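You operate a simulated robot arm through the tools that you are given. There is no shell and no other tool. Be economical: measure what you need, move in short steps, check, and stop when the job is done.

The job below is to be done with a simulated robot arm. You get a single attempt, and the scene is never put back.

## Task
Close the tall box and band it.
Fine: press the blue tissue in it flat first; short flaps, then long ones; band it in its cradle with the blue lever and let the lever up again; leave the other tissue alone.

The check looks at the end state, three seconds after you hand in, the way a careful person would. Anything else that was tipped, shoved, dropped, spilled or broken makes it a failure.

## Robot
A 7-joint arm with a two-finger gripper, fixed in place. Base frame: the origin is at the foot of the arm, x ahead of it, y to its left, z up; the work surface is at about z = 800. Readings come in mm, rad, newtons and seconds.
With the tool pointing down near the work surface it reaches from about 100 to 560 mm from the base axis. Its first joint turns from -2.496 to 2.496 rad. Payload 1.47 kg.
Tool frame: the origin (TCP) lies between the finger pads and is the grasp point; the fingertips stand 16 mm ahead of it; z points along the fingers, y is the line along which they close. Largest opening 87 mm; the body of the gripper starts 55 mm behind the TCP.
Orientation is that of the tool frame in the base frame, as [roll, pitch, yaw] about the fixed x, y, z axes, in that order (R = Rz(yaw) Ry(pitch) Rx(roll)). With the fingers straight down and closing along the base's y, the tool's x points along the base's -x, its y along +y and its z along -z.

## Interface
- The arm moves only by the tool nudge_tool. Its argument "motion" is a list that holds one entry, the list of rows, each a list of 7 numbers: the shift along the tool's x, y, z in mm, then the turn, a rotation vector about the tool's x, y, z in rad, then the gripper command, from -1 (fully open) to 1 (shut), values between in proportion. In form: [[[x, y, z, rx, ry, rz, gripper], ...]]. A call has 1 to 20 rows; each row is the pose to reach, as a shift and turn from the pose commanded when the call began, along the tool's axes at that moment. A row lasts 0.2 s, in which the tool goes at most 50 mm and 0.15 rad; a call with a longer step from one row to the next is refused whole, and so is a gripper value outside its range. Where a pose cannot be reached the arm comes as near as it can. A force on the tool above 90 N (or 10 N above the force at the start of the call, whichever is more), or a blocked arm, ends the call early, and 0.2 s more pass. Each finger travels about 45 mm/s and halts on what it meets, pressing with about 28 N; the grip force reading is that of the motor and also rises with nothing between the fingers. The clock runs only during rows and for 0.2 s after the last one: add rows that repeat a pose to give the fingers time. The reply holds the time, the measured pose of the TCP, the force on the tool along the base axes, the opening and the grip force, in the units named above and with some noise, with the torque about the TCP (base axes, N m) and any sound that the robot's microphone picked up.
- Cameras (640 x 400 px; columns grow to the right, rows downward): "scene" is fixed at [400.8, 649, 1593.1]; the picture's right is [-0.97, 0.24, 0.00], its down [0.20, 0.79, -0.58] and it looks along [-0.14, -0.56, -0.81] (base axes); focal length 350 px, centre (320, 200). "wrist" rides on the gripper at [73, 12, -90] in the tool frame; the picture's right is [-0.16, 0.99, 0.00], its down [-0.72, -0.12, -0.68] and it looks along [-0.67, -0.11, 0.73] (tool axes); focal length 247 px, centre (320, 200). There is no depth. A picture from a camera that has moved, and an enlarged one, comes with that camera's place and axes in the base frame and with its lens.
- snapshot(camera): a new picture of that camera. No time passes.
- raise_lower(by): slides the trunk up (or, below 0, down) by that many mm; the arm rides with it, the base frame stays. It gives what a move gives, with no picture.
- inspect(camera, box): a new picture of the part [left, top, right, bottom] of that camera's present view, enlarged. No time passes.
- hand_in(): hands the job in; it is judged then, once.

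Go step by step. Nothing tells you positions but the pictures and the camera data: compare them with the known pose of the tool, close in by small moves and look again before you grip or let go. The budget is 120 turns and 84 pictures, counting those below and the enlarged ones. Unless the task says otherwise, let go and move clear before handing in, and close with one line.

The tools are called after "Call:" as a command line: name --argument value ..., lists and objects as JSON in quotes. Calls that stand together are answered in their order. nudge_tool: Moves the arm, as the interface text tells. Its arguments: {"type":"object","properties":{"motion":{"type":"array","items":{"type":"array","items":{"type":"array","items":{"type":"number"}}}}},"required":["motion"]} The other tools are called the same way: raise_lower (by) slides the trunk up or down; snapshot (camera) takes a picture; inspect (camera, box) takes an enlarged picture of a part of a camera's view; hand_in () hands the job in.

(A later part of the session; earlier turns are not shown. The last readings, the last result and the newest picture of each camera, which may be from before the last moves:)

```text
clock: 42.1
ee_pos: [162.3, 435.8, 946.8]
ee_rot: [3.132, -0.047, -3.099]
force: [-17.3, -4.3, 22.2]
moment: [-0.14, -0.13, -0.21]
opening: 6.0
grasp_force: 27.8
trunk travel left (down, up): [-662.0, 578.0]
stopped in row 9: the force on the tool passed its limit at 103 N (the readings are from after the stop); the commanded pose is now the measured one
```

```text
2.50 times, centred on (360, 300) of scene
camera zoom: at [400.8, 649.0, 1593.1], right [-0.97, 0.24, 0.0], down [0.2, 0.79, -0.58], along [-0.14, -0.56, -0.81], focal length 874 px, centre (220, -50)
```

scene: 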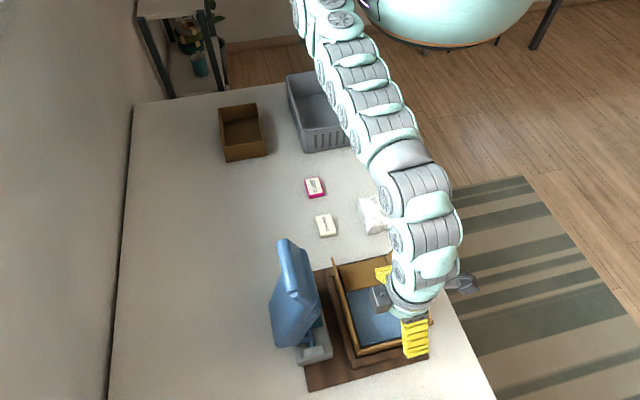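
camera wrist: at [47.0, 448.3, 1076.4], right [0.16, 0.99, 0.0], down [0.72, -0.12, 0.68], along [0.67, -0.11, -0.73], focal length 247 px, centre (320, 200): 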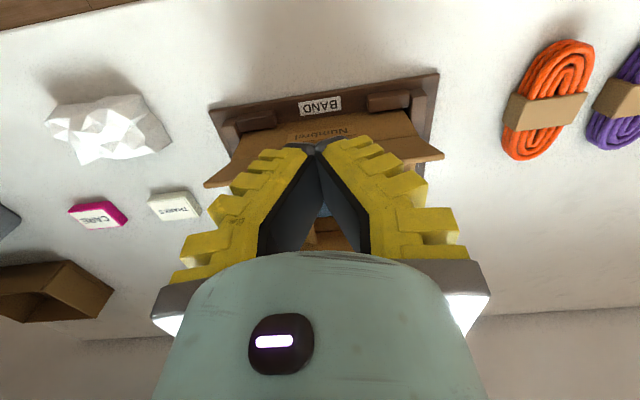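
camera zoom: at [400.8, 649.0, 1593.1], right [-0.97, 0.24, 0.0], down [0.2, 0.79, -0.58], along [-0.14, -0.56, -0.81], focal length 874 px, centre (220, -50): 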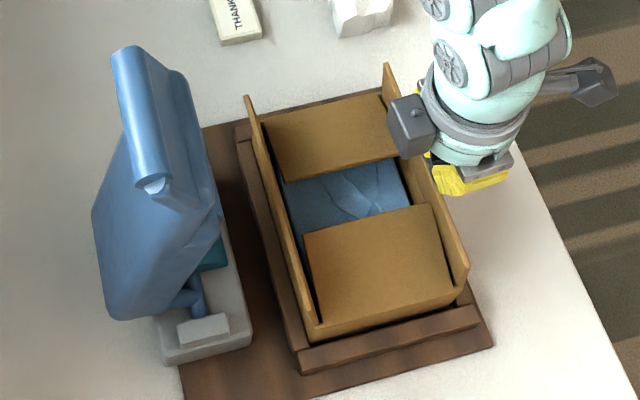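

The flap jammed near vertical, probably because a short flap's edge isn't low enough. I'll back off, lift and look.

Call:
nudge_tool --motion '[[[25, 0, 0, 0, 0, 0, 1], [35, 0, -20, 0, 0.047, 0.04, 1], [35, 0, -55, 0, 0.047, 0.04, 1]]]'

Call:
inspect --camera "scene" --box '[300, 240, 460, 380]'

Call:
inspect --camera "wrist" --box '[200, 0, 460, 220]'

```text
clock: 42.9
ee_pos: [137.1, 431.6, 1001.8]
ee_rot: [3.14, -0.081, 3.134]
force: [-0.3, -0.3, -0.3]
moment: [-0.03, 0.0, 0.05]
opening: 0.0
grasp_force: 28.0
trunk travel left (down, up): [-662.0, 578.0]
```

```text
2.86 times, centred on (380, 310) of scene
camera zoom: at [400.8, 649.0, 1593.1], right [-0.97, 0.24, 0.0], down [0.2, 0.79, -0.58], along [-0.14, -0.56, -0.81], focal length 999 px, centre (149, -114)
```

zoom: 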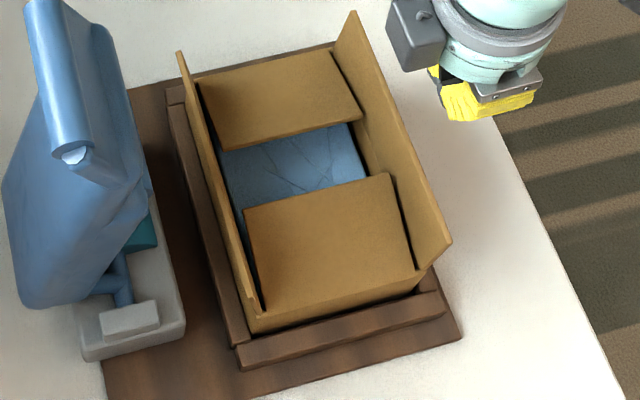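

```text
1.82 times, centred on (330, 110) of wrist
camera zoom: at [73.5, 446.2, 1097.0], right [0.17, 0.99, -0.01], down [0.78, -0.12, 0.62], along [0.61, -0.11, -0.79], focal length 449 px, centre (302, 364)
```

zoom: 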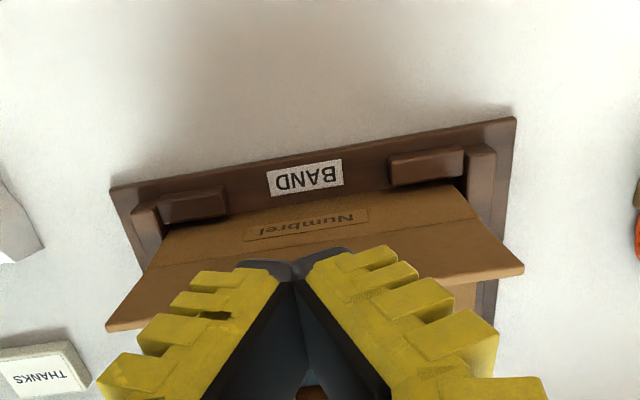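

The box hasn't moved, but the high-y short flap's edge sits slightly proud. I'll press both short flaps down deeper.

Call:
nudge_tool --motion '[[[-30, 20, 0, 0, -0.04, 0, 1], [-65, 35, -3, 0, -0.081, 0, 1], [-92, 44, -5, 0, -0.081, 0, 1], [-92, 44, 30, 0, -0.081, 0, 1], [-92, 44, 60, 0, -0.081, 0, 1], [-92, 44, 80, 0, -0.081, 0, 1], [-92, 44, 86, 0, -0.081, 0, 1], [-92, 44, 91, 0, -0.081, 0, 1], [-92, 44, 95, 0, -0.081, 0, 1]]]'

```text
clock: 44.9
ee_pos: [220.7, 476.7, 899.4]
ee_rot: [3.139, 0.001, 3.134]
force: [0.4, 0.7, 1.1]
moment: [0.02, 0.0, -0.02]
opening: 0.2
grasp_force: 28.3
trunk travel left (down, up): [-662.0, 578.0]
```

Call:
nudge_tool --motion '[[[0, 0, -40, 0, 0, 0, 1], [0, 0, -80, 0, 0, 0, 1], [0, -25, -80, 0, 0, 0, 1], [0, -60, -80, 0, 0, 0, 1], [0, -60, -80, 0, 0, 0, 1]]]'

Call:
snapshot --camera "wrist"

Call:
inspect --camera "scene" --box '[300, 240, 460, 380]'

```text
clock: 46.1
ee_pos: [220.6, 423.0, 974.8]
ee_rot: [3.138, 0.0, 3.134]
force: [-0.2, -0.8, -0.3]
moment: [-0.02, -0.02, -0.01]
opening: 0.1
grasp_force: 27.5
out of reach, approached as far as the arm can: row 4, 5
trunk travel left (down, up): [-662.0, 578.0]
```

```text
40 pictures are left
camera wrist: at [148.6, 436.3, 1065.0], right [0.17, 0.99, 0.0], down [0.72, -0.12, 0.68], along [0.67, -0.11, -0.73], focal length 247 px, centre (320, 200)
```

wrist: 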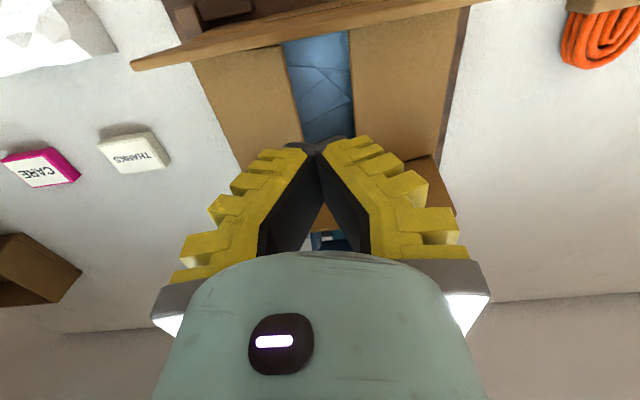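

```text
2.86 times, centred on (380, 310) of scene
camera zoom: at [400.8, 649.0, 1593.1], right [-0.97, 0.24, 0.0], down [0.2, 0.79, -0.58], along [-0.14, -0.56, -0.81], focal length 999 px, centre (149, -114)
```

zoom: 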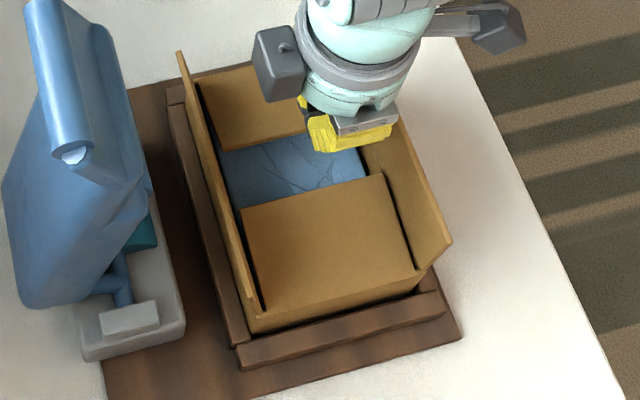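

Call:
raise_lower --by 60

Call:
nudge_tool --motion '[[[0, -10, 20, 0, 0, 0, 1], [0, -20, 40, 0, 0, 0, 1], [0, -32, 60, 0, 0, 0, 1]]]'

Call:
inspect --camera "scene" --box '[350, 280, 430, 360]'

```text
clock: 47.1
ee_pos: [220.2, 422.6, 1034.8]
ee_rot: [3.139, -0.002, 3.134]
force: [-0.7, 0.9, -1.1]
moment: [0.02, 0.01, 0.0]
opening: 0.2
grasp_force: 27.9
trunk travel left (down, up): [-722.0, 518.0]
```

```text
clock: 47.9
ee_pos: [219.5, 390.1, 972.6]
ee_rot: [3.139, -0.002, 3.136]
force: [0.2, -0.1, 0.0]
moment: [-0.04, 0.01, -0.03]
opening: 0.0
grasp_force: 27.9
trunk travel left (down, up): [-722.0, 518.0]
```

```text
5.00 times, centred on (390, 320) of scene
camera zoom: at [400.8, 649.0, 1593.1], right [-0.97, 0.24, 0.0], down [0.2, 0.79, -0.58], along [-0.14, -0.56, -0.81], focal length 1748 px, centre (-30, -400)
```

zoom: 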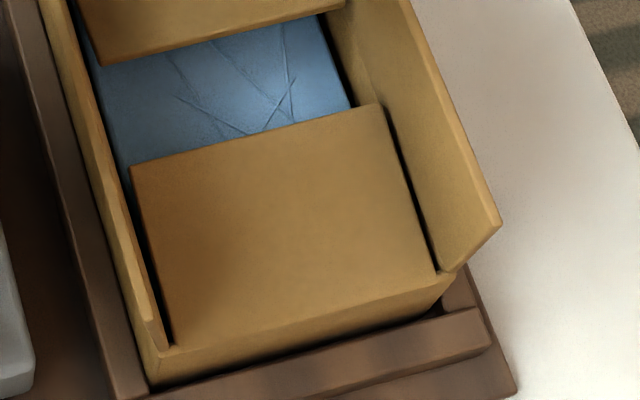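

The high-y flap now looks flat. I'll press the low-y one too.

Call:
nudge_tool --motion '[[[0, 0, 30, 0, 0, 0, 1], [0, 0, 55, 0, 0, 0, 1], [0, 0, 65, 0, 0, 0, 1], [0, 0, 71, 0, 0, 0, 1]]]'

Call:
nudge_tool --motion '[[[0, 0, -40, 0, 0, 0, 1], [0, 0, -80, 0, 0, 0, 1], [35, 20, -85, 0, 0, 0, 1], [70, 45, -85, 0, 0, 0, 1], [102, 45, -85, 0, 0, 0, 1], [102, 45, -85, 0, 0, 0, 1], [102, 45, -60, 0, 0, 0, 1], [102, 45, -43, 0, 0, 0, 1], [90, 45, -43, 0, 0, 0, 1], [80, 45, -43, 0, 0, 0, 1], [72, 45, -43, 0, 0, 0, 1], [66, 45, -43, 0, 0, 0, 1]]]'

Call:
inspect --camera "scene" --box '[300, 240, 460, 380]'

```text
clock: 48.9
ee_pos: [219.0, 391.1, 904.1]
ee_rot: [3.137, -0.001, 3.135]
force: [-0.3, -0.4, 0.4]
moment: [-0.01, 0.01, 0.01]
opening: 0.0
grasp_force: 28.0
trunk travel left (down, up): [-722.0, 518.0]
```

```text
clock: 51.5
ee_pos: [153.8, 437.6, 947.2]
ee_rot: [3.14, 0.0, 3.135]
force: [0.2, 0.5, -0.5]
moment: [-0.01, 0.0, -0.01]
opening: 0.1
grasp_force: 28.0
trunk travel left (down, up): [-722.0, 518.0]
```

```text
2.86 times, centred on (380, 310) of scene
camera zoom: at [400.8, 649.0, 1593.1], right [-0.97, 0.24, 0.0], down [0.2, 0.79, -0.58], along [-0.14, -0.56, -0.81], focal length 999 px, centre (149, -114)
```

zoom: 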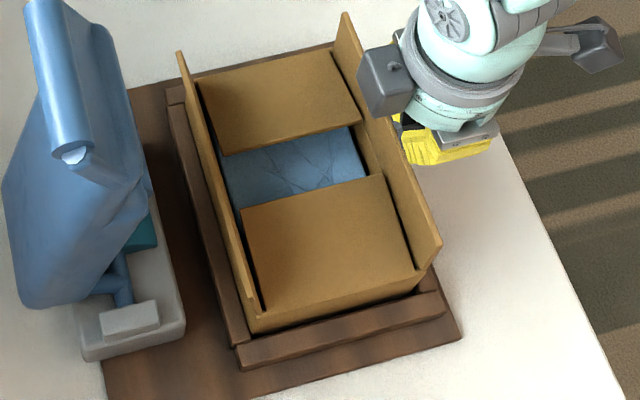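

Call:
nudge_tool --motion '[[[-5, 0, 0, 0, 0, 0, 1], [-10, 0, 0, 0, 0, 0, 1]]]'

Call:
inspect --camera "scene" --box '[300, 240, 460, 380]'

```text
clock: 52.1
ee_pos: [163.6, 437.3, 948.2]
ee_rot: [3.141, -0.001, 3.138]
force: [-0.3, 0.2, -0.5]
moment: [-0.01, 0.01, 0.0]
opening: 0.0
grasp_force: 28.3
trunk travel left (down, up): [-722.0, 518.0]
```

```text
2.86 times, centred on (380, 310) of scene
camera zoom: at [400.8, 649.0, 1593.1], right [-0.97, 0.24, 0.0], down [0.2, 0.79, -0.58], along [-0.14, -0.56, -0.81], focal length 999 px, centre (149, -114)
```

zoom: 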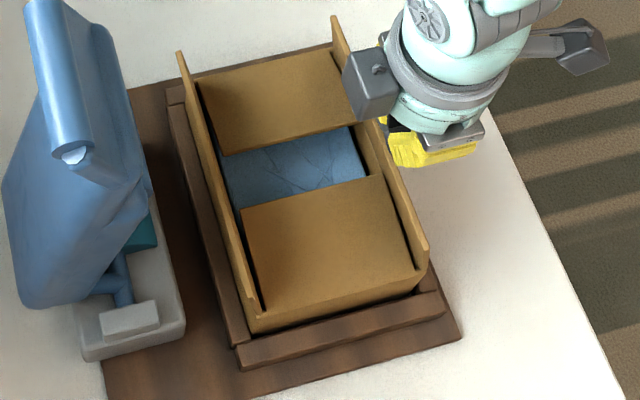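

It's still free. I'll continue.

Call:
nudge_tool --motion '[[[-6, 0, 0, 0, 0, 0, 1], [-11, 0, 0, 0, 0, 0, 1], [-16, 0, 2, 0, 0, 0, 1], [-21, 0, 5, 0, 0, 0, 1]]]'

Call:
inspect --camera "scene" --box '[300, 240, 460, 380]'

```text
clock: 53.1
ee_pos: [171.6, 436.6, 942.4]
ee_rot: [3.136, -0.025, -3.136]
force: [-33.4, -9.8, 34.3]
moment: [-0.17, -0.15, -0.31]
opening: 6.0
grasp_force: 27.9
trunk travel left (down, up): [-722.0, 518.0]
```

```text
2.86 times, centred on (380, 310) of scene
camera zoom: at [400.8, 649.0, 1593.1], right [-0.97, 0.24, 0.0], down [0.2, 0.79, -0.58], along [-0.14, -0.56, -0.81], focal length 999 px, centre (149, -114)
```

zoom: 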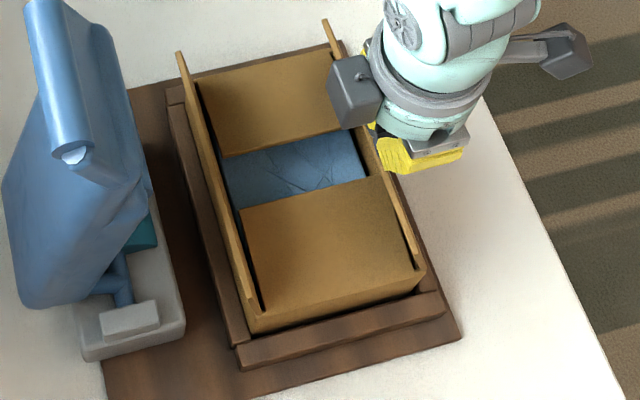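

My rim estimate was too high: the rim is near z≈882, the flaps are about 68 mm long, and the low-y short flap is still a bit proud. I'll back off and press it down further.

Call:
nudge_tool --motion '[[[25, 0, 0, 0, -0.025, 0, 1], [40, 0, -25, 0, -0.025, 0, 1], [40, 0, -55, 0, -0.025, 0, 1], [0, -15, -55, 0, -0.025, 0, 1], [-40, -38, -55, 0, -0.025, 0, 1], [-50, -38, -55, 0, -0.025, 0, 1], [-50, -38, -20, 0, -0.025, 0, 1], [-50, -38, 20, 0, -0.025, 0, 1]]]'

Call:
nudge_tool --motion '[[[0, 0, 10, 0, 0, 0, 1], [0, 0, 17, 0, 0, 0, 1], [0, 0, 22, 0, 0, 0, 1], [0, 0, 26, 0, 0, 0, 1], [0, 0, 26, 0, 0, 0, 1]]]'

```text
clock: 54.9
ee_pos: [233.3, 398.2, 919.1]
ee_rot: [3.139, 0.024, 3.137]
force: [0.3, -0.5, -0.6]
moment: [0.02, -0.01, -0.01]
opening: 0.0
grasp_force: 28.7
trunk travel left (down, up): [-722.0, 518.0]
```

```text
clock: 56.1
ee_pos: [235.8, 397.2, 895.2]
ee_rot: [3.138, 0.025, 3.134]
force: [0.2, 0.1, 0.1]
moment: [-0.03, -0.01, 0.01]
opening: 0.0
grasp_force: 27.8
trunk travel left (down, up): [-722.0, 518.0]
```

Call:
nudge_tool --motion '[[[0, 0, -40, 0, 0.025, 0, 1], [0, 0, -80, 0, 0.025, 0, 1], [40, 15, -85, 0, 0.025, 0, 1], [80, 30, -85, 0, 0.025, 0, 1], [110, 40, -85, 0, 0.025, 0, 1]]]'

Call:
inspect --camera "scene" --box '[320, 240, 440, 350]'

```text
clock: 57.3
ee_pos: [123.9, 438.7, 977.1]
ee_rot: [3.14, -0.001, 3.132]
force: [0.4, -0.3, 0.6]
moment: [0.04, -0.03, 0.02]
opening: 0.0
grasp_force: 27.9
trunk travel left (down, up): [-722.0, 518.0]
```

```text
3.64 times, centred on (380, 295) of scene
camera zoom: at [400.8, 649.0, 1593.1], right [-0.97, 0.24, 0.0], down [0.2, 0.79, -0.58], along [-0.14, -0.56, -0.81], focal length 1272 px, centre (102, -146)
```

zoom: 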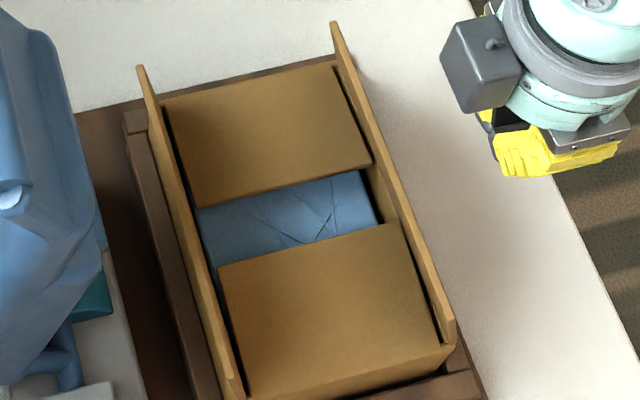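

The low-y flap is lower now. I'll try the near long flap again in gentle steps.

Call:
nudge_tool --motion '[[[0, 0, 20, 0, 0, 0, 1], [-8, 0, 36, 0, 0, 0, 1], [-20, 0, 36, 0, 0, 0, 1], [-32, 0, 36, 0, 0, 0, 1], [-40, 0, 36, 0, 0, 0, 1], [-46, 0, 36, 0, 0, 0, 1], [-51, 0, 36, 0, 0, 0, 1], [-56, 0, 36, 0, 0, 0, 1]]]'

Call:
inspect --camera "scene" --box '[320, 240, 440, 350]'

```text
clock: 59.1
ee_pos: [175.9, 438.7, 941.3]
ee_rot: [3.139, -0.004, 3.138]
force: [-7.2, -0.2, 4.5]
moment: [0.04, 0.03, 0.03]
opening: 6.1
grasp_force: 28.3
trunk travel left (down, up): [-722.0, 518.0]
```

```text
3.64 times, centred on (380, 295) of scene
camera zoom: at [400.8, 649.0, 1593.1], right [-0.97, 0.24, 0.0], down [0.2, 0.79, -0.58], along [-0.14, -0.56, -0.81], focal length 1272 px, centre (102, -146)
```

zoom: 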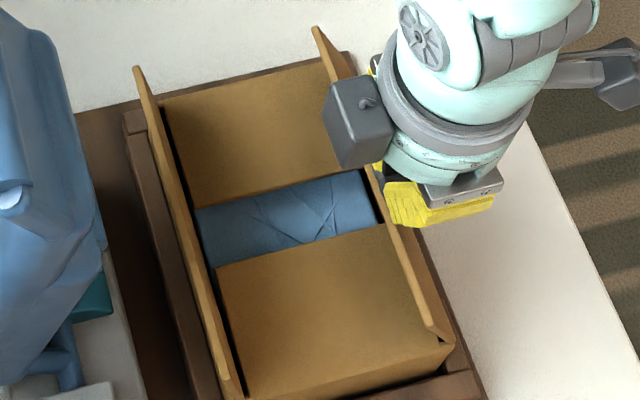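

It's further in than before, at low force. I'll continue in small steps.

Call:
nudge_tool --motion '[[[-5, 0, 0, 0, 0, 0, 1], [-10, 0, 1, 0, 0, 0, 1], [-15, 0, 3, 0, 0, 0, 1]]]'

Call:
inspect --camera "scene" --box '[320, 240, 440, 350]'

Call:
snapshot --camera "wrist"

```text
clock: 59.9
ee_pos: [196.6, 437.7, 938.6]
ee_rot: [3.138, 0.001, 3.133]
force: [0.3, 0.3, 0.2]
moment: [0.04, -0.06, 0.01]
opening: 0.0
grasp_force: 27.7
trunk travel left (down, up): [-722.0, 518.0]
```

```text
3.64 times, centred on (380, 295) of scene
camera zoom: at [400.8, 649.0, 1593.1], right [-0.97, 0.24, 0.0], down [0.2, 0.79, -0.58], along [-0.14, -0.56, -0.81], focal length 1272 px, centre (102, -146)
```

zoom: 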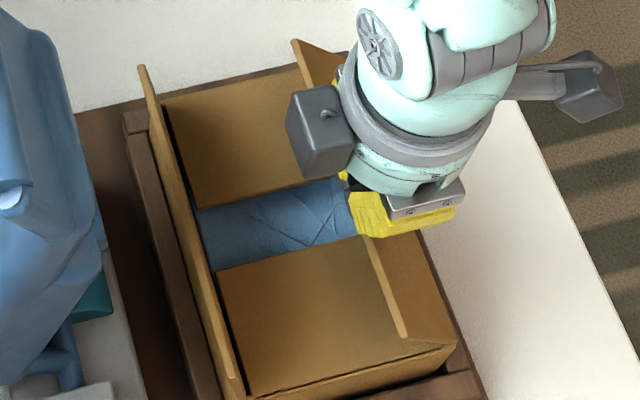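

```text
31 pictures are left
camera wrist: at [123.8, 451.9, 1028.5], right [0.17, 0.99, 0.0], down [0.72, -0.12, 0.68], along [0.67, -0.11, -0.73], focal length 247 px, centre (320, 200)
```

wrist: 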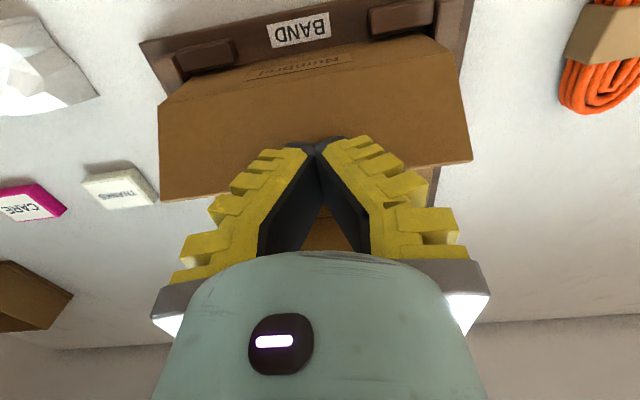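

It's free now, at about 45°. I'll finish folding.

Call:
nudge_tool --motion '[[[-4, 0, 6, 0, 0, 0, 1], [-8, 0, 14, 0, 0, 0, 1], [-11, 0, 22, 0, 0, 0, 1], [-13, 0, 29, 0, 0, 0, 1], [-13, 0, 35, 0, 0, 0, 1], [-13, 0, 40, 0, 0, 0, 1], [-13, 0, 43, 0, 0, 0, 1]]]'

Call:
nudge_tool --motion '[[[0, 0, -40, 0, 0, 0, 1], [0, 0, -80, 0, 0, 0, 1], [0, 0, -110, 0, 0, 0, 1]]]'

Call:
inspect --camera "scene" --box '[260, 230, 440, 370]'

Call:
snapshot --camera "wrist"

```text
clock: 61.5
ee_pos: [206.5, 437.6, 895.3]
ee_rot: [3.137, -0.001, 3.135]
force: [-0.2, 0.0, -0.4]
moment: [0.01, 0.01, -0.02]
opening: 0.0
grasp_force: 28.0
trunk travel left (down, up): [-722.0, 518.0]
```

```text
clock: 62.3
ee_pos: [207.8, 439.4, 1006.2]
ee_rot: [3.141, 0.001, 3.136]
force: [-0.5, 0.5, 0.2]
moment: [-0.01, 0.0, 0.01]
opening: 0.1
grasp_force: 27.8
trunk travel left (down, up): [-722.0, 518.0]
```

```text
2.86 times, centred on (350, 300) of scene
camera zoom: at [400.8, 649.0, 1593.1], right [-0.97, 0.24, 0.0], down [0.2, 0.79, -0.58], along [-0.14, -0.56, -0.81], focal length 999 px, centre (234, -86)
```

zoom: 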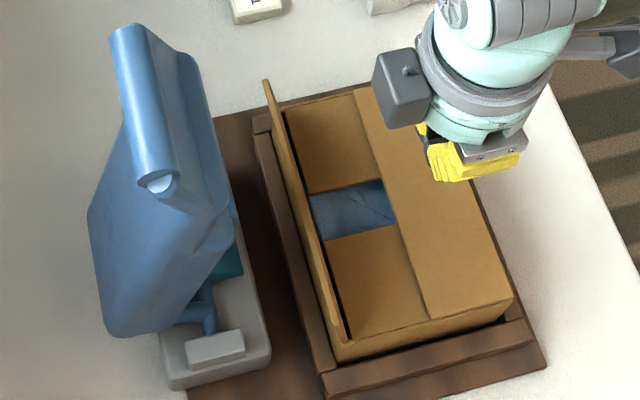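

```text
29 pictures are left
camera wrist: at [136.2, 452.2, 1096.4], right [0.17, 0.99, 0.0], down [0.72, -0.12, 0.68], along [0.67, -0.11, -0.73], focal length 247 px, centre (320, 200)
```

wrist: 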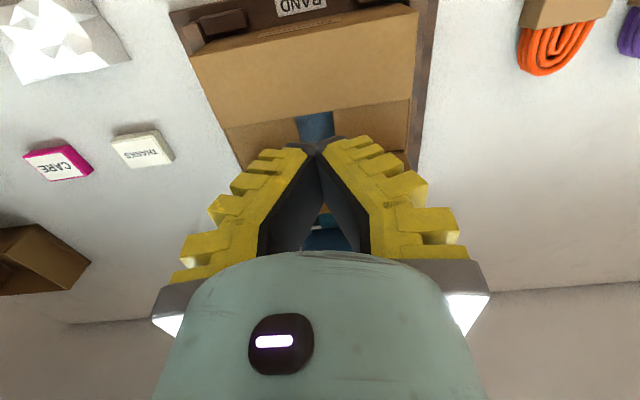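

The near long flap is flat, with its free edge at x≈233. For the far long flap I'll rotate the gripper 90° so the fingers open along x and reach behind it with the outer finger.

Call:
nudge_tool --motion '[[[0, 0, 0, 0, 0, -0.14, 1], [0, 0, 0, 0, 0, -0.28, 1], [0, 0, 0, 0, 0, -0.42, 1], [0, 0, 0, 0, 0, -0.56, 1], [0, 0, 0, 0, 0, -0.7, 0], [0, 0, 0, 0, 0, -0.84, 0], [0, 0, 0, 0, 0, -0.98, 0], [0, 0, 0, 0, 0, -1.12, 0], [0, 0, 0, 0, 0, -1.26, 0], [0, 0, 0, 0, 0, -1.4, 0], [0, 0, 0, 0, 0, -1.5, 0], [0, 0, 0, 0, 0, -1.571, 0]]]'

Call:
snapshot --camera "scene"

```text
clock: 64.9
ee_pos: [208.4, 437.5, 1006.7]
ee_rot: [3.141, 0.005, -1.576]
force: [-0.6, -0.2, -0.9]
moment: [-0.04, -0.01, 0.0]
opening: 49.1
grasp_force: 3.7
trunk travel left (down, up): [-722.0, 518.0]
```

```text
28 pictures are left
```

scene: 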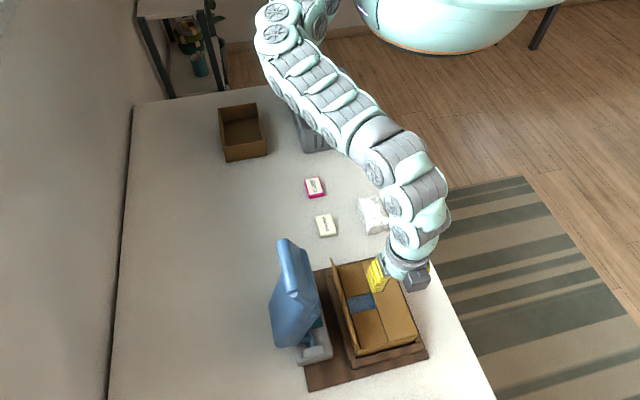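

Call:
nudge_tool --motion '[[[0, -20, 0, 0, 0, 0, -0.5], [0, -40, 0, 0, 0, 0, -1], [0, -60, 0, 0, 0, 0, -1], [0, -60, 0, 0, 0, 0, -1], [0, -60, 0, 0, 0, 0, -1]]]'

Call:
snapshot --camera "wrist"

Call:
inspect --camera "scene" --box '[260, 220, 440, 370]'

```text
clock: 66.1
ee_pos: [267.0, 438.4, 1007.5]
ee_rot: [3.139, 0.003, -1.579]
force: [-0.1, -0.7, 1.1]
moment: [0.0, -0.01, -0.01]
opening: 86.9
grasp_force: 0.0
trunk travel left (down, up): [-722.0, 518.0]
```

```text
27 pictures are left
camera wrist: at [255.7, 366.6, 1096.1], right [-0.99, 0.16, 0.0], down [0.12, 0.72, 0.68], along [0.11, 0.67, -0.73], focal length 247 px, centre (320, 200)
```

wrist: 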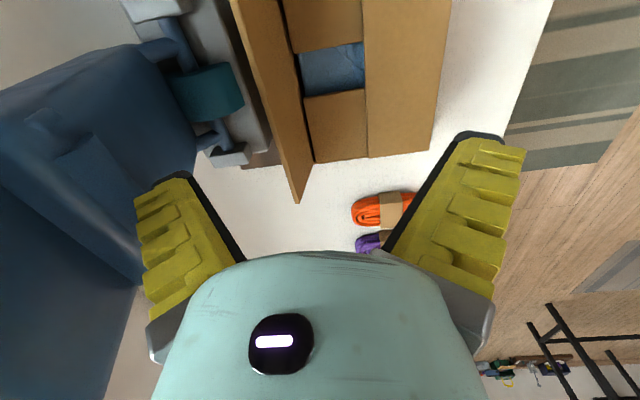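

```text
2.67 times, centred on (350, 295) of scene
camera zoom: at [400.8, 649.0, 1593.1], right [-0.97, 0.24, 0.0], down [0.2, 0.79, -0.58], along [-0.14, -0.56, -0.81], focal length 932 px, centre (240, -53)
```

zoom: 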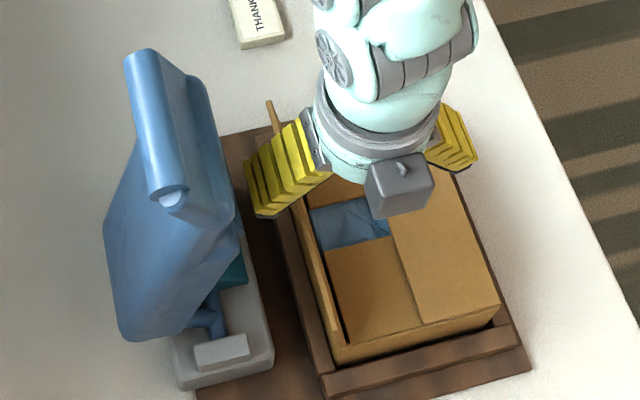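

There's enough clearance: the flap edge is at x≈299, the finger face at 310, and the lever beyond 340. I'll lower, then sweep in a few steps.

Call:
nudge_tool --motion '[[[0, -1, 25, 0, 0, 0, -1], [0, -1, 50, 0, 0, 0, -1], [0, -1, 75, 0, 0, 0, -1], [0, -1, 88, 0, 0, 0, -1], [0, 8, 88, 0, 0, 0, -1], [0, 15, 86, 0, 0, 0, -1], [0, 22, 84, 0, 0, 0, -1]]]'

Call:
inspect --camera "scene" --box '[260, 220, 440, 370]'

```text
clock: 67.7
ee_pos: [245.0, 438.0, 923.3]
ee_rot: [-3.141, 0.005, -1.577]
force: [0.2, -1.1, 0.1]
moment: [-0.01, -0.01, 0.01]
opening: 86.9
grasp_force: 0.1
trunk travel left (down, up): [-722.0, 518.0]
```

```text
2.67 times, centred on (350, 295) of scene
camera zoom: at [400.8, 649.0, 1593.1], right [-0.97, 0.24, 0.0], down [0.2, 0.79, -0.58], along [-0.14, -0.56, -0.81], focal length 932 px, centre (240, -53)
```

zoom: 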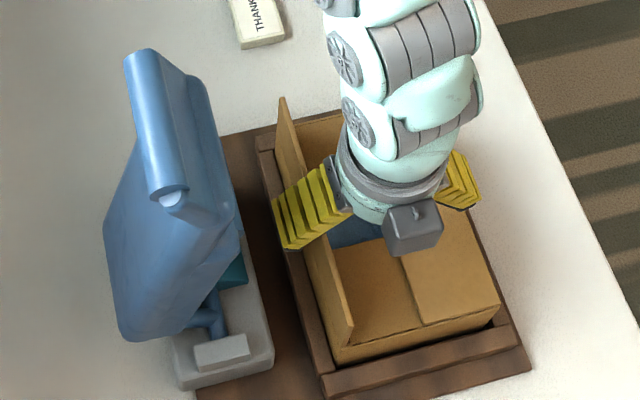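

The flap is past vertical. I'll follow the arc down.

Call:
nudge_tool --motion '[[[0, 7, -1, 0, 0, 0, -1], [0, 14, -2, 0, 0, 0, -1], [0, 21, -2, 0, 0, 0, -1], [0, 27, 1, 0, 0, 0, -1], [0, 32, 5, 0, 0, 0, -1], [0, 37, 11, 0, 0, 0, -1]]]'

Call:
inspect --camera "scene" --box '[260, 220, 440, 370]'

```text
clock: 69.1
ee_pos: [208.2, 436.8, 910.5]
ee_rot: [3.141, 0.001, -1.577]
force: [-0.6, 0.3, -0.8]
moment: [-0.01, 0.02, 0.03]
opening: 87.0
grasp_force: 0.1
trunk travel left (down, up): [-722.0, 518.0]
```

```text
2.67 times, centred on (350, 295) of scene
camera zoom: at [400.8, 649.0, 1593.1], right [-0.97, 0.24, 0.0], down [0.2, 0.79, -0.58], along [-0.14, -0.56, -0.81], focal length 932 px, centre (240, -53)
```

zoom: 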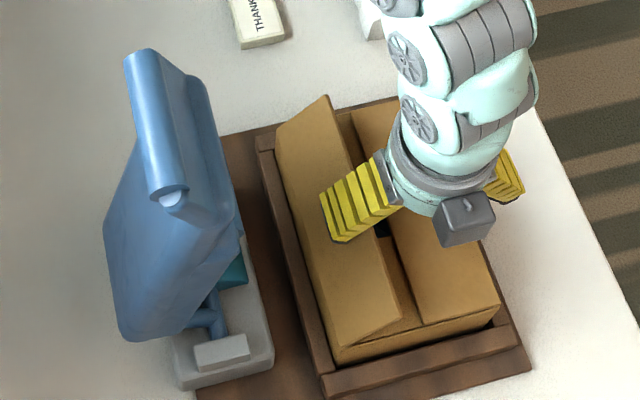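

It's folding fine and holds by itself. I'll lift, close the fingers and press it flat from above.

Call:
nudge_tool --motion '[[[0, 0, -30, 0, 0, 0, -1], [0, 0, -65, 0, 0, 0, -1], [0, 0, -65, 0, 0, 0, 1], [0, -20, -65, 0, 0, 0, 1], [0, -45, -65, 0, 0, 0, 1], [0, -45, -65, 0, 0, 0, 1], [0, -45, -65, 0, 0, 0, 1], [0, -45, -45, 0, 0, 0, 1], [0, -45, -25, 0, 0, 0, 1], [0, -45, -10, 0, 0, 0, 1], [0, -43, 0, 0, 0, 0, 1], [0, -42, 7, 0, 0, 0, 1], [0, -42, 12, 0, 0, 0, 1]]]'

Call:
inspect --camera "scene" --box '[260, 220, 440, 370]'

```text
clock: 71.9
ee_pos: [250.7, 437.5, 898.4]
ee_rot: [3.141, 0.001, -1.576]
force: [0.2, -0.1, -0.7]
moment: [-0.01, -0.01, 0.0]
opening: 0.1
grasp_force: 28.4
trunk travel left (down, up): [-722.0, 518.0]
```

```text
2.67 times, centred on (350, 295) of scene
camera zoom: at [400.8, 649.0, 1593.1], right [-0.97, 0.24, 0.0], down [0.2, 0.79, -0.58], along [-0.14, -0.56, -0.81], focal length 932 px, centre (240, -53)
```

zoom: 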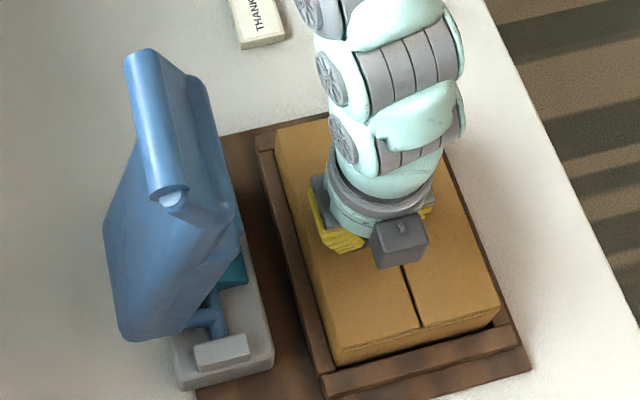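

The box is closed. Next is the lever: its bar is around (396, 432, 1132) with the pivot near the bracket. I'll raise up, tilt the tool outward, open the gripper, and look before straddling the bar.

Call:
raise_lower --by 110

Call:
nudge_tool --motion '[[[4, 0, -40, 0, 0, 0, 1], [8, 0, -80, 0, 0, 0, 0], [12, 0, -120, 0, 0, 0, -1], [12, -20, -155, 0.12, 0, 0, -1], [12, -50, -190, 0.24, 0, 0, -1], [12, -80, -192, 0.35, 0, 0, -1], [12, -80, -192, 0.35, 0, 0, -1]]]'

Call:
snapshot --camera "wrist"

Call:
snapshot --camera "scene"

```text
clock: 73.3
ee_pos: [251.0, 437.5, 1009.4]
ee_rot: [3.141, 0.004, -1.579]
force: [-0.2, 0.6, 0.4]
moment: [-0.04, 0.0, -0.03]
opening: 0.2
grasp_force: 28.3
trunk travel left (down, up): [-832.0, 408.0]
```

```text
clock: 74.9
ee_pos: [331.1, 444.5, 1198.7]
ee_rot: [-2.79, 0.002, -1.577]
force: [-0.9, -0.1, 0.3]
moment: [0.0, 0.02, 0.0]
opening: 87.4
grasp_force: 0.0
out of reach, approached as far as the arm can: row 3, 4, 5, 6, 7
trunk travel left (down, up): [-832.0, 408.0]
```

```text
22 pictures are left
camera wrist: at [290.5, 372.8, 1279.5], right [-0.93, 0.17, -0.34], down [-0.12, 0.72, 0.68], along [0.36, 0.67, -0.65], focal length 247 px, centre (320, 200)
```

wrist: 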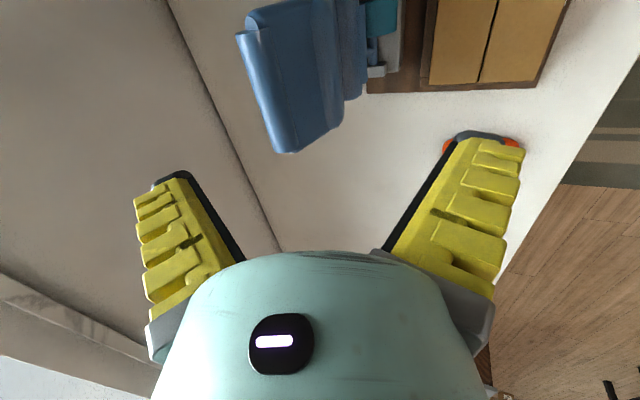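

```text
21 pictures are left
```

scene: 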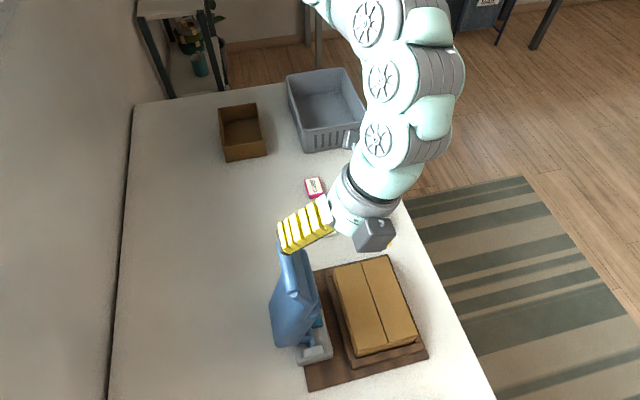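

The bar is confirmed near (396, 432, 1132). I'll move out over it, then come down so the outer finger goes behind it.

Call:
nudge_tool --motion '[[[3, -20.7, 7.5, 0, 0, 0, -1], [6, -41.4, 15.1, 0, 0, 0, -1], [8, -41.4, 15.1, 0, 0, 0, -1]]]'

```text
clock: 75.7
ee_pos: [376.1, 440.6, 1198.8]
ee_rot: [-2.792, 0.002, -1.578]
force: [-0.1, 0.4, 0.1]
moment: [0.04, 0.01, 0.04]
opening: 86.8
grasp_force: 0.0
out of reach, approached as far as the arm can: row 3
trunk travel left (down, up): [-832.0, 408.0]
```

Call:
nudge_tool --motion '[[[0, 9.6, 26.3, 0, 0, 0, -1], [0, 19.2, 52.6, 0, 0, 0, -1], [0, 28, 76, 0, 0, 0, -1]]]'

Call:
snapshot --camera "wrist"

Call:
inspect --camera "scene" --box '[230, 190, 430, 370]'

```text
clock: 76.5
ee_pos: [375.4, 440.2, 1116.0]
ee_rot: [-2.796, 0.003, -1.577]
force: [-0.3, 0.0, 0.5]
moment: [0.0, 0.04, 0.01]
opening: 86.9
grasp_force: 0.1
trunk travel left (down, up): [-832.0, 408.0]
```

```text
20 pictures are left
camera wrist: at [334.4, 368.9, 1197.1], right [-0.93, 0.16, -0.34], down [-0.12, 0.72, 0.68], along [0.36, 0.67, -0.65], focal length 247 px, centre (320, 200)
```

wrist: 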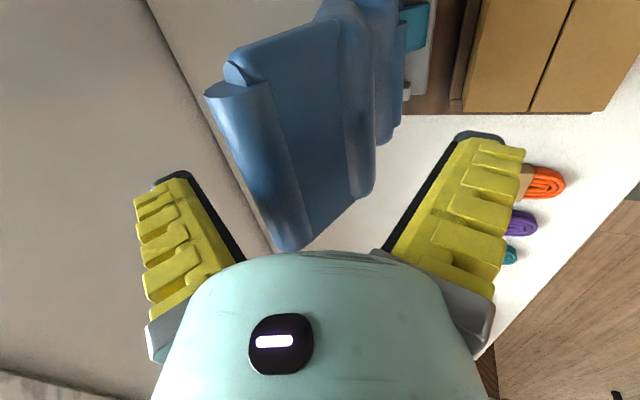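

```text
2.22 times, centred on (330, 280) of scene
camera zoom: at [400.8, 649.0, 1593.1], right [-0.97, 0.24, 0.0], down [0.2, 0.79, -0.58], along [-0.14, -0.56, -0.81], focal length 777 px, centre (298, 22)
```

zoom: 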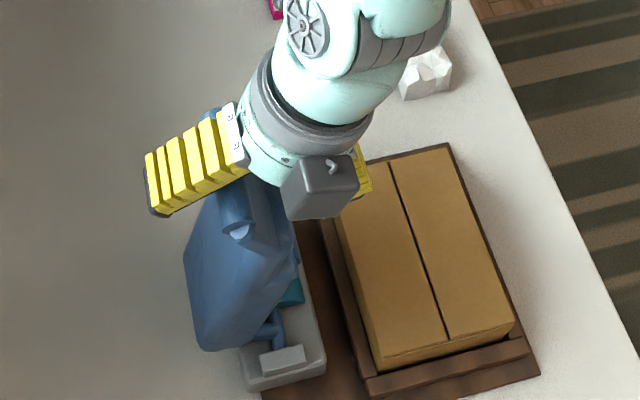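

The bar is between the fingers. I'll go slightly lower, then pull toward -x and watch the force.

Call:
nudge_tool --motion '[[[0, 4, 11, 0, 0, 0, -1], [0, 13, 8, 0, 0, 0, -1], [0, 23, 4, 0, 0, 0, -1], [0, 32, 1, 0, 0, 0, -1], [0, 42, -3, 0, 0, 0, -1]]]'

Call:
inspect --camera "scene" --box '[230, 190, 430, 370]'

```text
clock: 77.7
ee_pos: [333.9, 440.7, 1106.9]
ee_rot: [-2.793, 0.002, -1.576]
force: [1.1, -0.5, 0.5]
moment: [0.02, -0.01, 0.0]
opening: 87.5
grasp_force: 0.0
trunk travel left (down, up): [-832.0, 408.0]
```

```text
2.22 times, centred on (330, 280) of scene
camera zoom: at [400.8, 649.0, 1593.1], right [-0.97, 0.24, 0.0], down [0.2, 0.79, -0.58], along [-0.14, -0.56, -0.81], focal length 777 px, centre (298, 22)
```

zoom: 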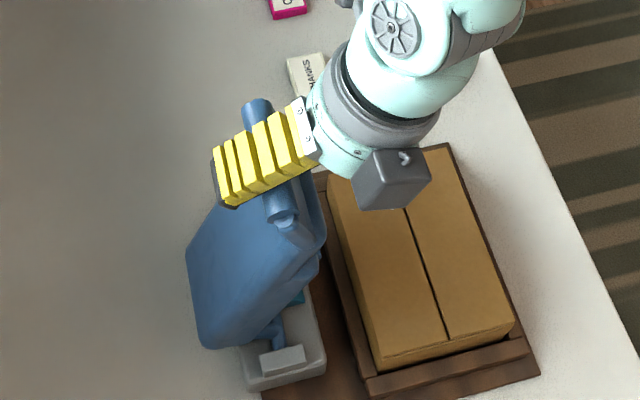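

The lever moves easily. I'll keep following the arc in small steps.

Call:
nudge_tool --motion '[[[0, 12, -3.5, 0, 0, 0, -1], [0, 24.2, -6.7, 0, 0, 0, -1], [0, 36, -9, 0, 0, 0, -1], [0, 48, -11, 0, 0, 0, -1], [0, 60.4, -12.5, 0, 0, 0, -1], [0, 73, -13, 0, 0, 0, -1], [0, 85, -13.2, 0, 0, 0, -1], [0, 97.4, -13.2, 0, 0, 0, -1], [0, 108, -12, 0, 0, 0, -1], [0, 118, -11, 0, 0, 0, -1], [0, 128.6, -9.6, 0, 0, 0, -1]]]'

Call:
inspect --camera "scene" --box '[230, 190, 430, 370]'

```text
clock: 80.1
ee_pos: [211.0, 441.3, 1072.7]
ee_rot: [-2.795, 0.004, -1.577]
force: [0.4, -0.6, 0.1]
moment: [-0.01, -0.03, 0.0]
opening: 87.2
grasp_force: 0.0
trunk travel left (down, up): [-832.0, 408.0]
```

```text
2.22 times, centred on (330, 280) of scene
camera zoom: at [400.8, 649.0, 1593.1], right [-0.97, 0.24, 0.0], down [0.2, 0.79, -0.58], along [-0.14, -0.56, -0.81], focal length 777 px, centre (298, 22)
```

zoom: 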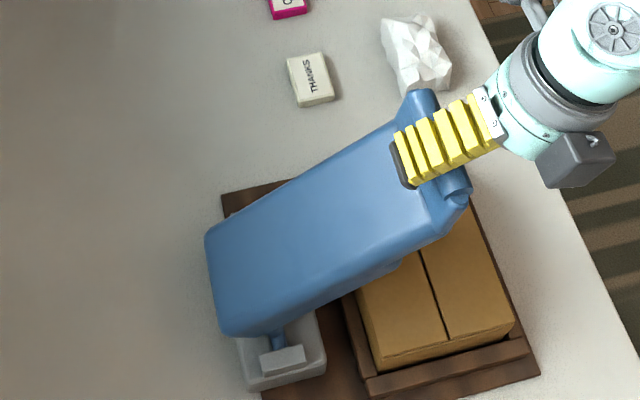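

The lever follows freely. I'll continue the same push along the arc.

Call:
nudge_tool --motion '[[[0, 16, 2, 0, 0, 0, -1], [0, 31.8, 5.4, 0, 0, 0, -1], [0, 45, 10, 0, 0, 0, -1], [0, 59, 16, 0, 0, 0, -1], [0, 71.8, 21.7, 0, 0, 0, -1], [0, 84, 29, 0, 0, 0, -1], [0, 97, 37, 0, 0, 0, -1], [0, 108.9, 44.4, 0, 0, 0, -1], [0, 122, 55, 0, 0, 0, -1], [0, 134.8, 65.8, 0, 0, 0, -1]]]'

Call:
inspect --camera "scene" --box '[230, 190, 470, 400]'

```text
clock: 82.3
ee_pos: [133.0, 419.7, 1002.8]
ee_rot: [-2.792, 0.004, -1.58]
force: [0.1, -1.0, 0.5]
moment: [0.01, -0.01, 0.02]
opening: 86.9
grasp_force: 0.0
out of reach, approached as far as the arm can: row 5, 6, 7, 8, 9, 10
trunk travel left (down, up): [-832.0, 408.0]
```

```text
1.90 times, centred on (350, 295) of scene
camera zoom: at [400.8, 649.0, 1593.1], right [-0.97, 0.24, 0.0], down [0.2, 0.79, -0.58], along [-0.14, -0.56, -0.81], focal length 666 px, centre (263, 19)
```

zoom: 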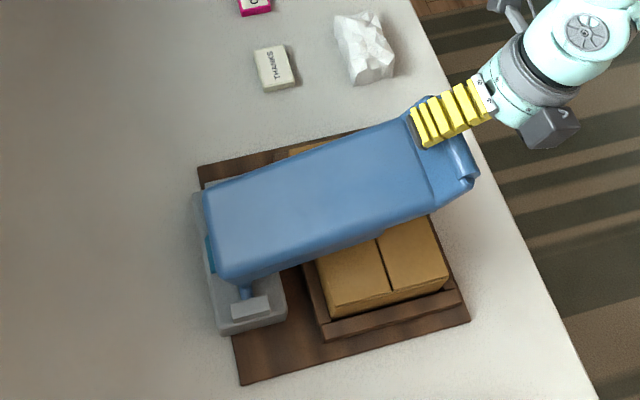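

The tilted tool is out of reach here. I'll lift off, see whether the lever stays, and then press from above with closed, upright fingers.

Call:
nudge_tool --motion '[[[0, 0, -25, 0, 0, 0, -1], [0, -5, -50, 0, 0, 0, -1], [0, -20, -70, -0.12, 0, 0, -1], [0, -35, -70, -0.24, 0, 0, 0], [0, -50, -70, -0.35, 0, 0, 1], [0, -50, -70, -0.35, 0, 0, 1]]]'

Call:
inspect --camera "scene" --box '[230, 190, 470, 400]'

Call:
snapshot --camera "wrist"

```text
clock: 83.7
ee_pos: [156.5, 418.8, 1085.5]
ee_rot: [3.138, 0.001, -1.576]
force: [0.3, -0.4, -0.4]
moment: [-0.01, -0.03, 0.0]
opening: 27.8
grasp_force: 5.0
trunk travel left (down, up): [-832.0, 408.0]
```

```text
1.90 times, centred on (350, 295) of scene
camera zoom: at [400.8, 649.0, 1593.1], right [-0.97, 0.24, 0.0], down [0.2, 0.79, -0.58], along [-0.14, -0.56, -0.81], focal length 666 px, centre (263, 19)
```

zoom: 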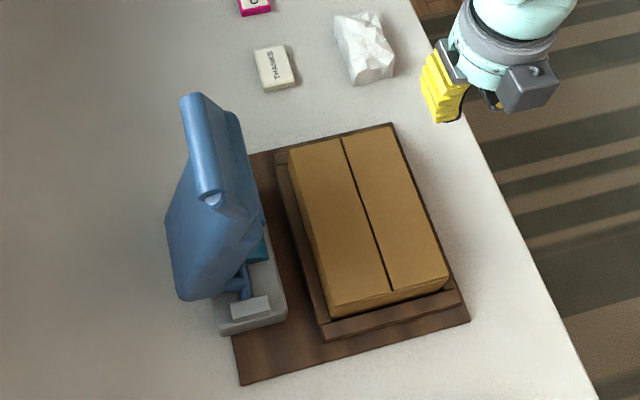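

```text
14 pictures are left
camera wrist: at [144.9, 346.8, 1176.9], right [-0.99, 0.16, 0.0], down [0.12, 0.72, 0.68], along [0.11, 0.67, -0.73], focal length 247 px, centre (320, 200)
```

wrist: 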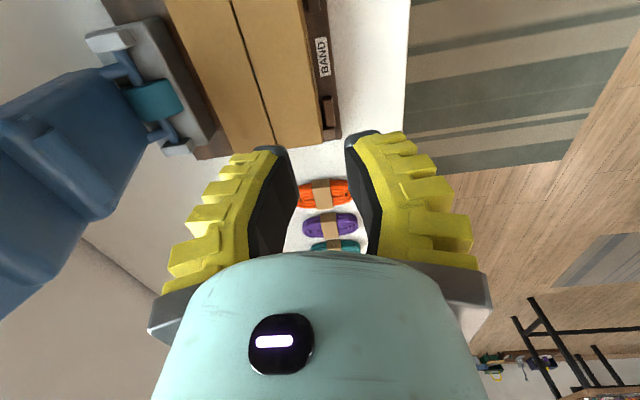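

The lever springs back up on its own when released, so I need one continuous press. I'll hook it again, untilt the tool during the swing, and finish by lowering the trunk.

Call:
raise_lower --by 60

Call:
nudge_tool --motion '[[[0, 0, -30, 0, 0, 0, -1], [-5, -20, -58, 0, 0, 0, -1], [-10, -55, -60, 0, 0, 0, -1], [-15, -90, -60, 0, 0, 0, -1], [-17, -120, -60, 0.12, 0, 0, -1], [-17, -150, -60, 0.24, 0, 0, -1], [-17, -180, -60, 0.35, 0, 0, -1], [-17, -200, -60, 0.35, 0, 0, -1], [-17, -221, -60, 0.35, 0, 0, -1], [-17, -221, -60, 0.35, 0, 0, -1]]]'

```text
clock: 84.7
ee_pos: [155.3, 419.4, 1146.6]
ee_rot: [-3.141, 0.002, -1.578]
force: [0.1, 0.1, 0.8]
moment: [-0.01, -0.01, -0.01]
opening: 0.0
grasp_force: 28.5
trunk travel left (down, up): [-892.0, 348.0]
```

```text
clock: 86.9
ee_pos: [375.7, 434.8, 1207.9]
ee_rot: [-2.793, 0.002, -1.577]
force: [0.5, 0.5, 0.8]
moment: [0.0, 0.01, 0.03]
opening: 87.0
grasp_force: 0.0
trunk travel left (down, up): [-892.0, 348.0]
```

Call:
nudge_tool --motion '[[[0, 9, 24, 0, 0, 0, -1], [0, 18, 48, 0, 0, 0, -1], [0, 27, 72, 0, 0, 0, -1], [0, 35, 96, 0, 0, 0, -1]]]'

Call:
nudge_tool --motion '[[[0, 9, -3, 0, 0, 0, -1], [0, 19, -6, 0, 0, 0, -1], [0, 28, -9, 0, 0, 0, -1], [0, 39, -13, 0, 0, 0, -1]]]'

Call:
inspect --camera "scene" --box '[230, 190, 430, 370]'

```text
clock: 87.9
ee_pos: [376.5, 432.7, 1106.7]
ee_rot: [-2.792, 0.002, -1.576]
force: [0.2, -0.3, -0.2]
moment: [0.03, 0.02, 0.01]
opening: 86.9
grasp_force: 0.0
trunk travel left (down, up): [-892.0, 348.0]
```

```text
clock: 88.9
ee_pos: [335.2, 434.2, 1104.1]
ee_rot: [-2.791, 0.004, -1.578]
force: [0.2, 0.8, 0.7]
moment: [-0.01, -0.04, 0.01]
opening: 87.4
grasp_force: 0.0
trunk travel left (down, up): [-892.0, 348.0]
```

```text
2.22 times, centred on (330, 280) of scene
camera zoom: at [400.8, 649.0, 1593.1], right [-0.97, 0.24, 0.0], down [0.2, 0.79, -0.58], along [-0.14, -0.56, -0.81], focal length 777 px, centre (298, 22)
```

zoom: 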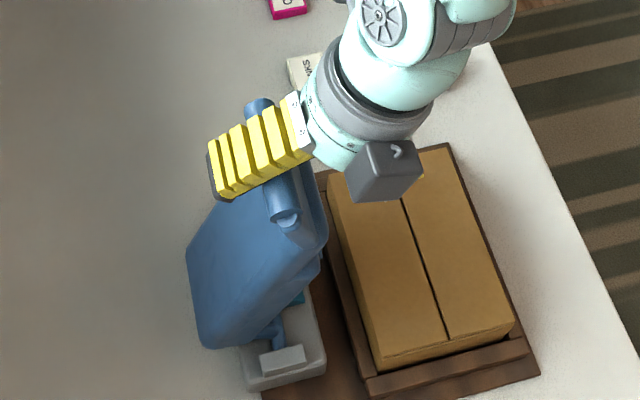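

Same state as before. Now one continuous sweep with untilting.

Call:
nudge_tool --motion '[[[0, 12, -3.5, 0, 0, 0, -1], [0, 24.2, -6.7, 0, 0, 0, -1], [0, 36, -9, 0, 0, 0, -1], [0, 48, -11, 0, 0, 0, -1], [0, 60.4, -12.5, 0, 0, 0, -1], [0, 73, -13, 0, 0, 0, -1], [0, 85, -13.2, 0, 0, 0, -1], [0, 97.4, -13.2, 0, 0, 0, -1], [0, 108, -13, 0, 0, 0, -1], [0, 118, -13, 0, 0, 0, -1], [0, 128.6, -14, 0, 0, 0, -1], [0, 138, -17, -0.1, 0, 0, -1], [0, 148, -17.3, -0.165, 0, 0, -1], [0, 157.4, -17.5, -0.23, 0, 0, -1], [0, 166, -16.2, -0.29, 0, 0, -1], [0, 175, -15, -0.349, 0, 0, -1], [0, 185, -11, -0.349, 0, 0, -1], [0, 195.3, -6.3, -0.349, 0, 0, -1], [0, 213.7, 4, -0.349, 0, 0, -1], [0, 231, 15.8, -0.349, 0, 0, -1]]]'

Call:
inspect --camera "scene" --box '[230, 190, 470, 400]'

```text
clock: 93.1
ee_pos: [127.6, 420.4, 1017.3]
ee_rot: [3.141, 0.0, -1.576]
force: [-0.3, 0.1, -0.1]
moment: [-0.04, 0.0, 0.05]
opening: 87.2
grasp_force: 0.0
out of reach, approached as far as the arm can: row 19, 20
trunk travel left (down, up): [-892.0, 348.0]
```

```text
1.90 times, centred on (350, 295) of scene
camera zoom: at [400.8, 649.0, 1593.1], right [-0.97, 0.24, 0.0], down [0.2, 0.79, -0.58], along [-0.14, -0.56, -0.81], focal length 666 px, centre (263, 19)
```

zoom: 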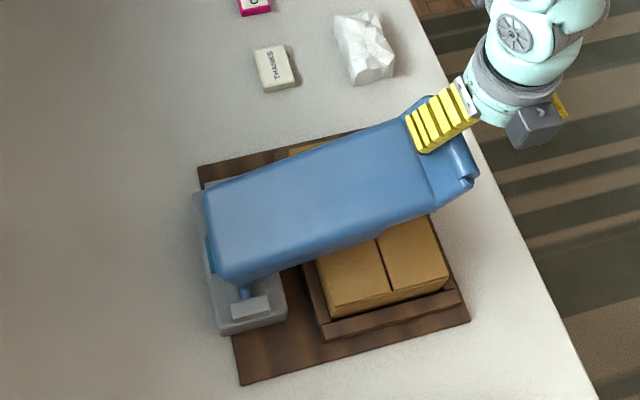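

The lever is held at about 58°. Now I'll press it down with the trunk, in steps.

Call:
raise_lower --by -40

Call:
raise_lower --by -25

Call:
inspect --camera "scene" --box '[230, 190, 470, 400]'

```text
clock: 93.9
ee_pos: [128.2, 422.8, 978.4]
ee_rot: [3.141, 0.004, -1.578]
force: [0.5, 0.0, -0.3]
moment: [0.0, 0.02, 0.01]
opening: 87.2
grasp_force: 0.1
trunk travel left (down, up): [-852.0, 388.0]
```

```text
clock: 94.6
ee_pos: [127.5, 422.9, 953.4]
ee_rot: [-3.14, 0.004, -1.577]
force: [-0.4, -0.7, -0.9]
moment: [0.03, 0.02, -0.01]
opening: 87.0
grasp_force: 0.0
trunk travel left (down, up): [-827.0, 413.0]
```

```text
1.90 times, centred on (350, 295) of scene
camera zoom: at [400.8, 649.0, 1593.1], right [-0.97, 0.24, 0.0], down [0.2, 0.79, -0.58], along [-0.14, -0.56, -0.81], focal length 666 px, centre (263, 19)
```

zoom: 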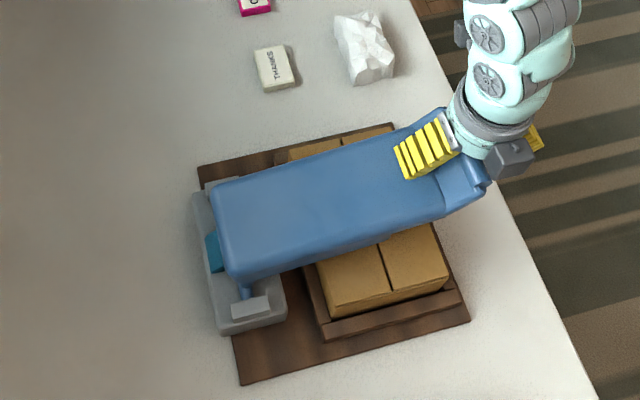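

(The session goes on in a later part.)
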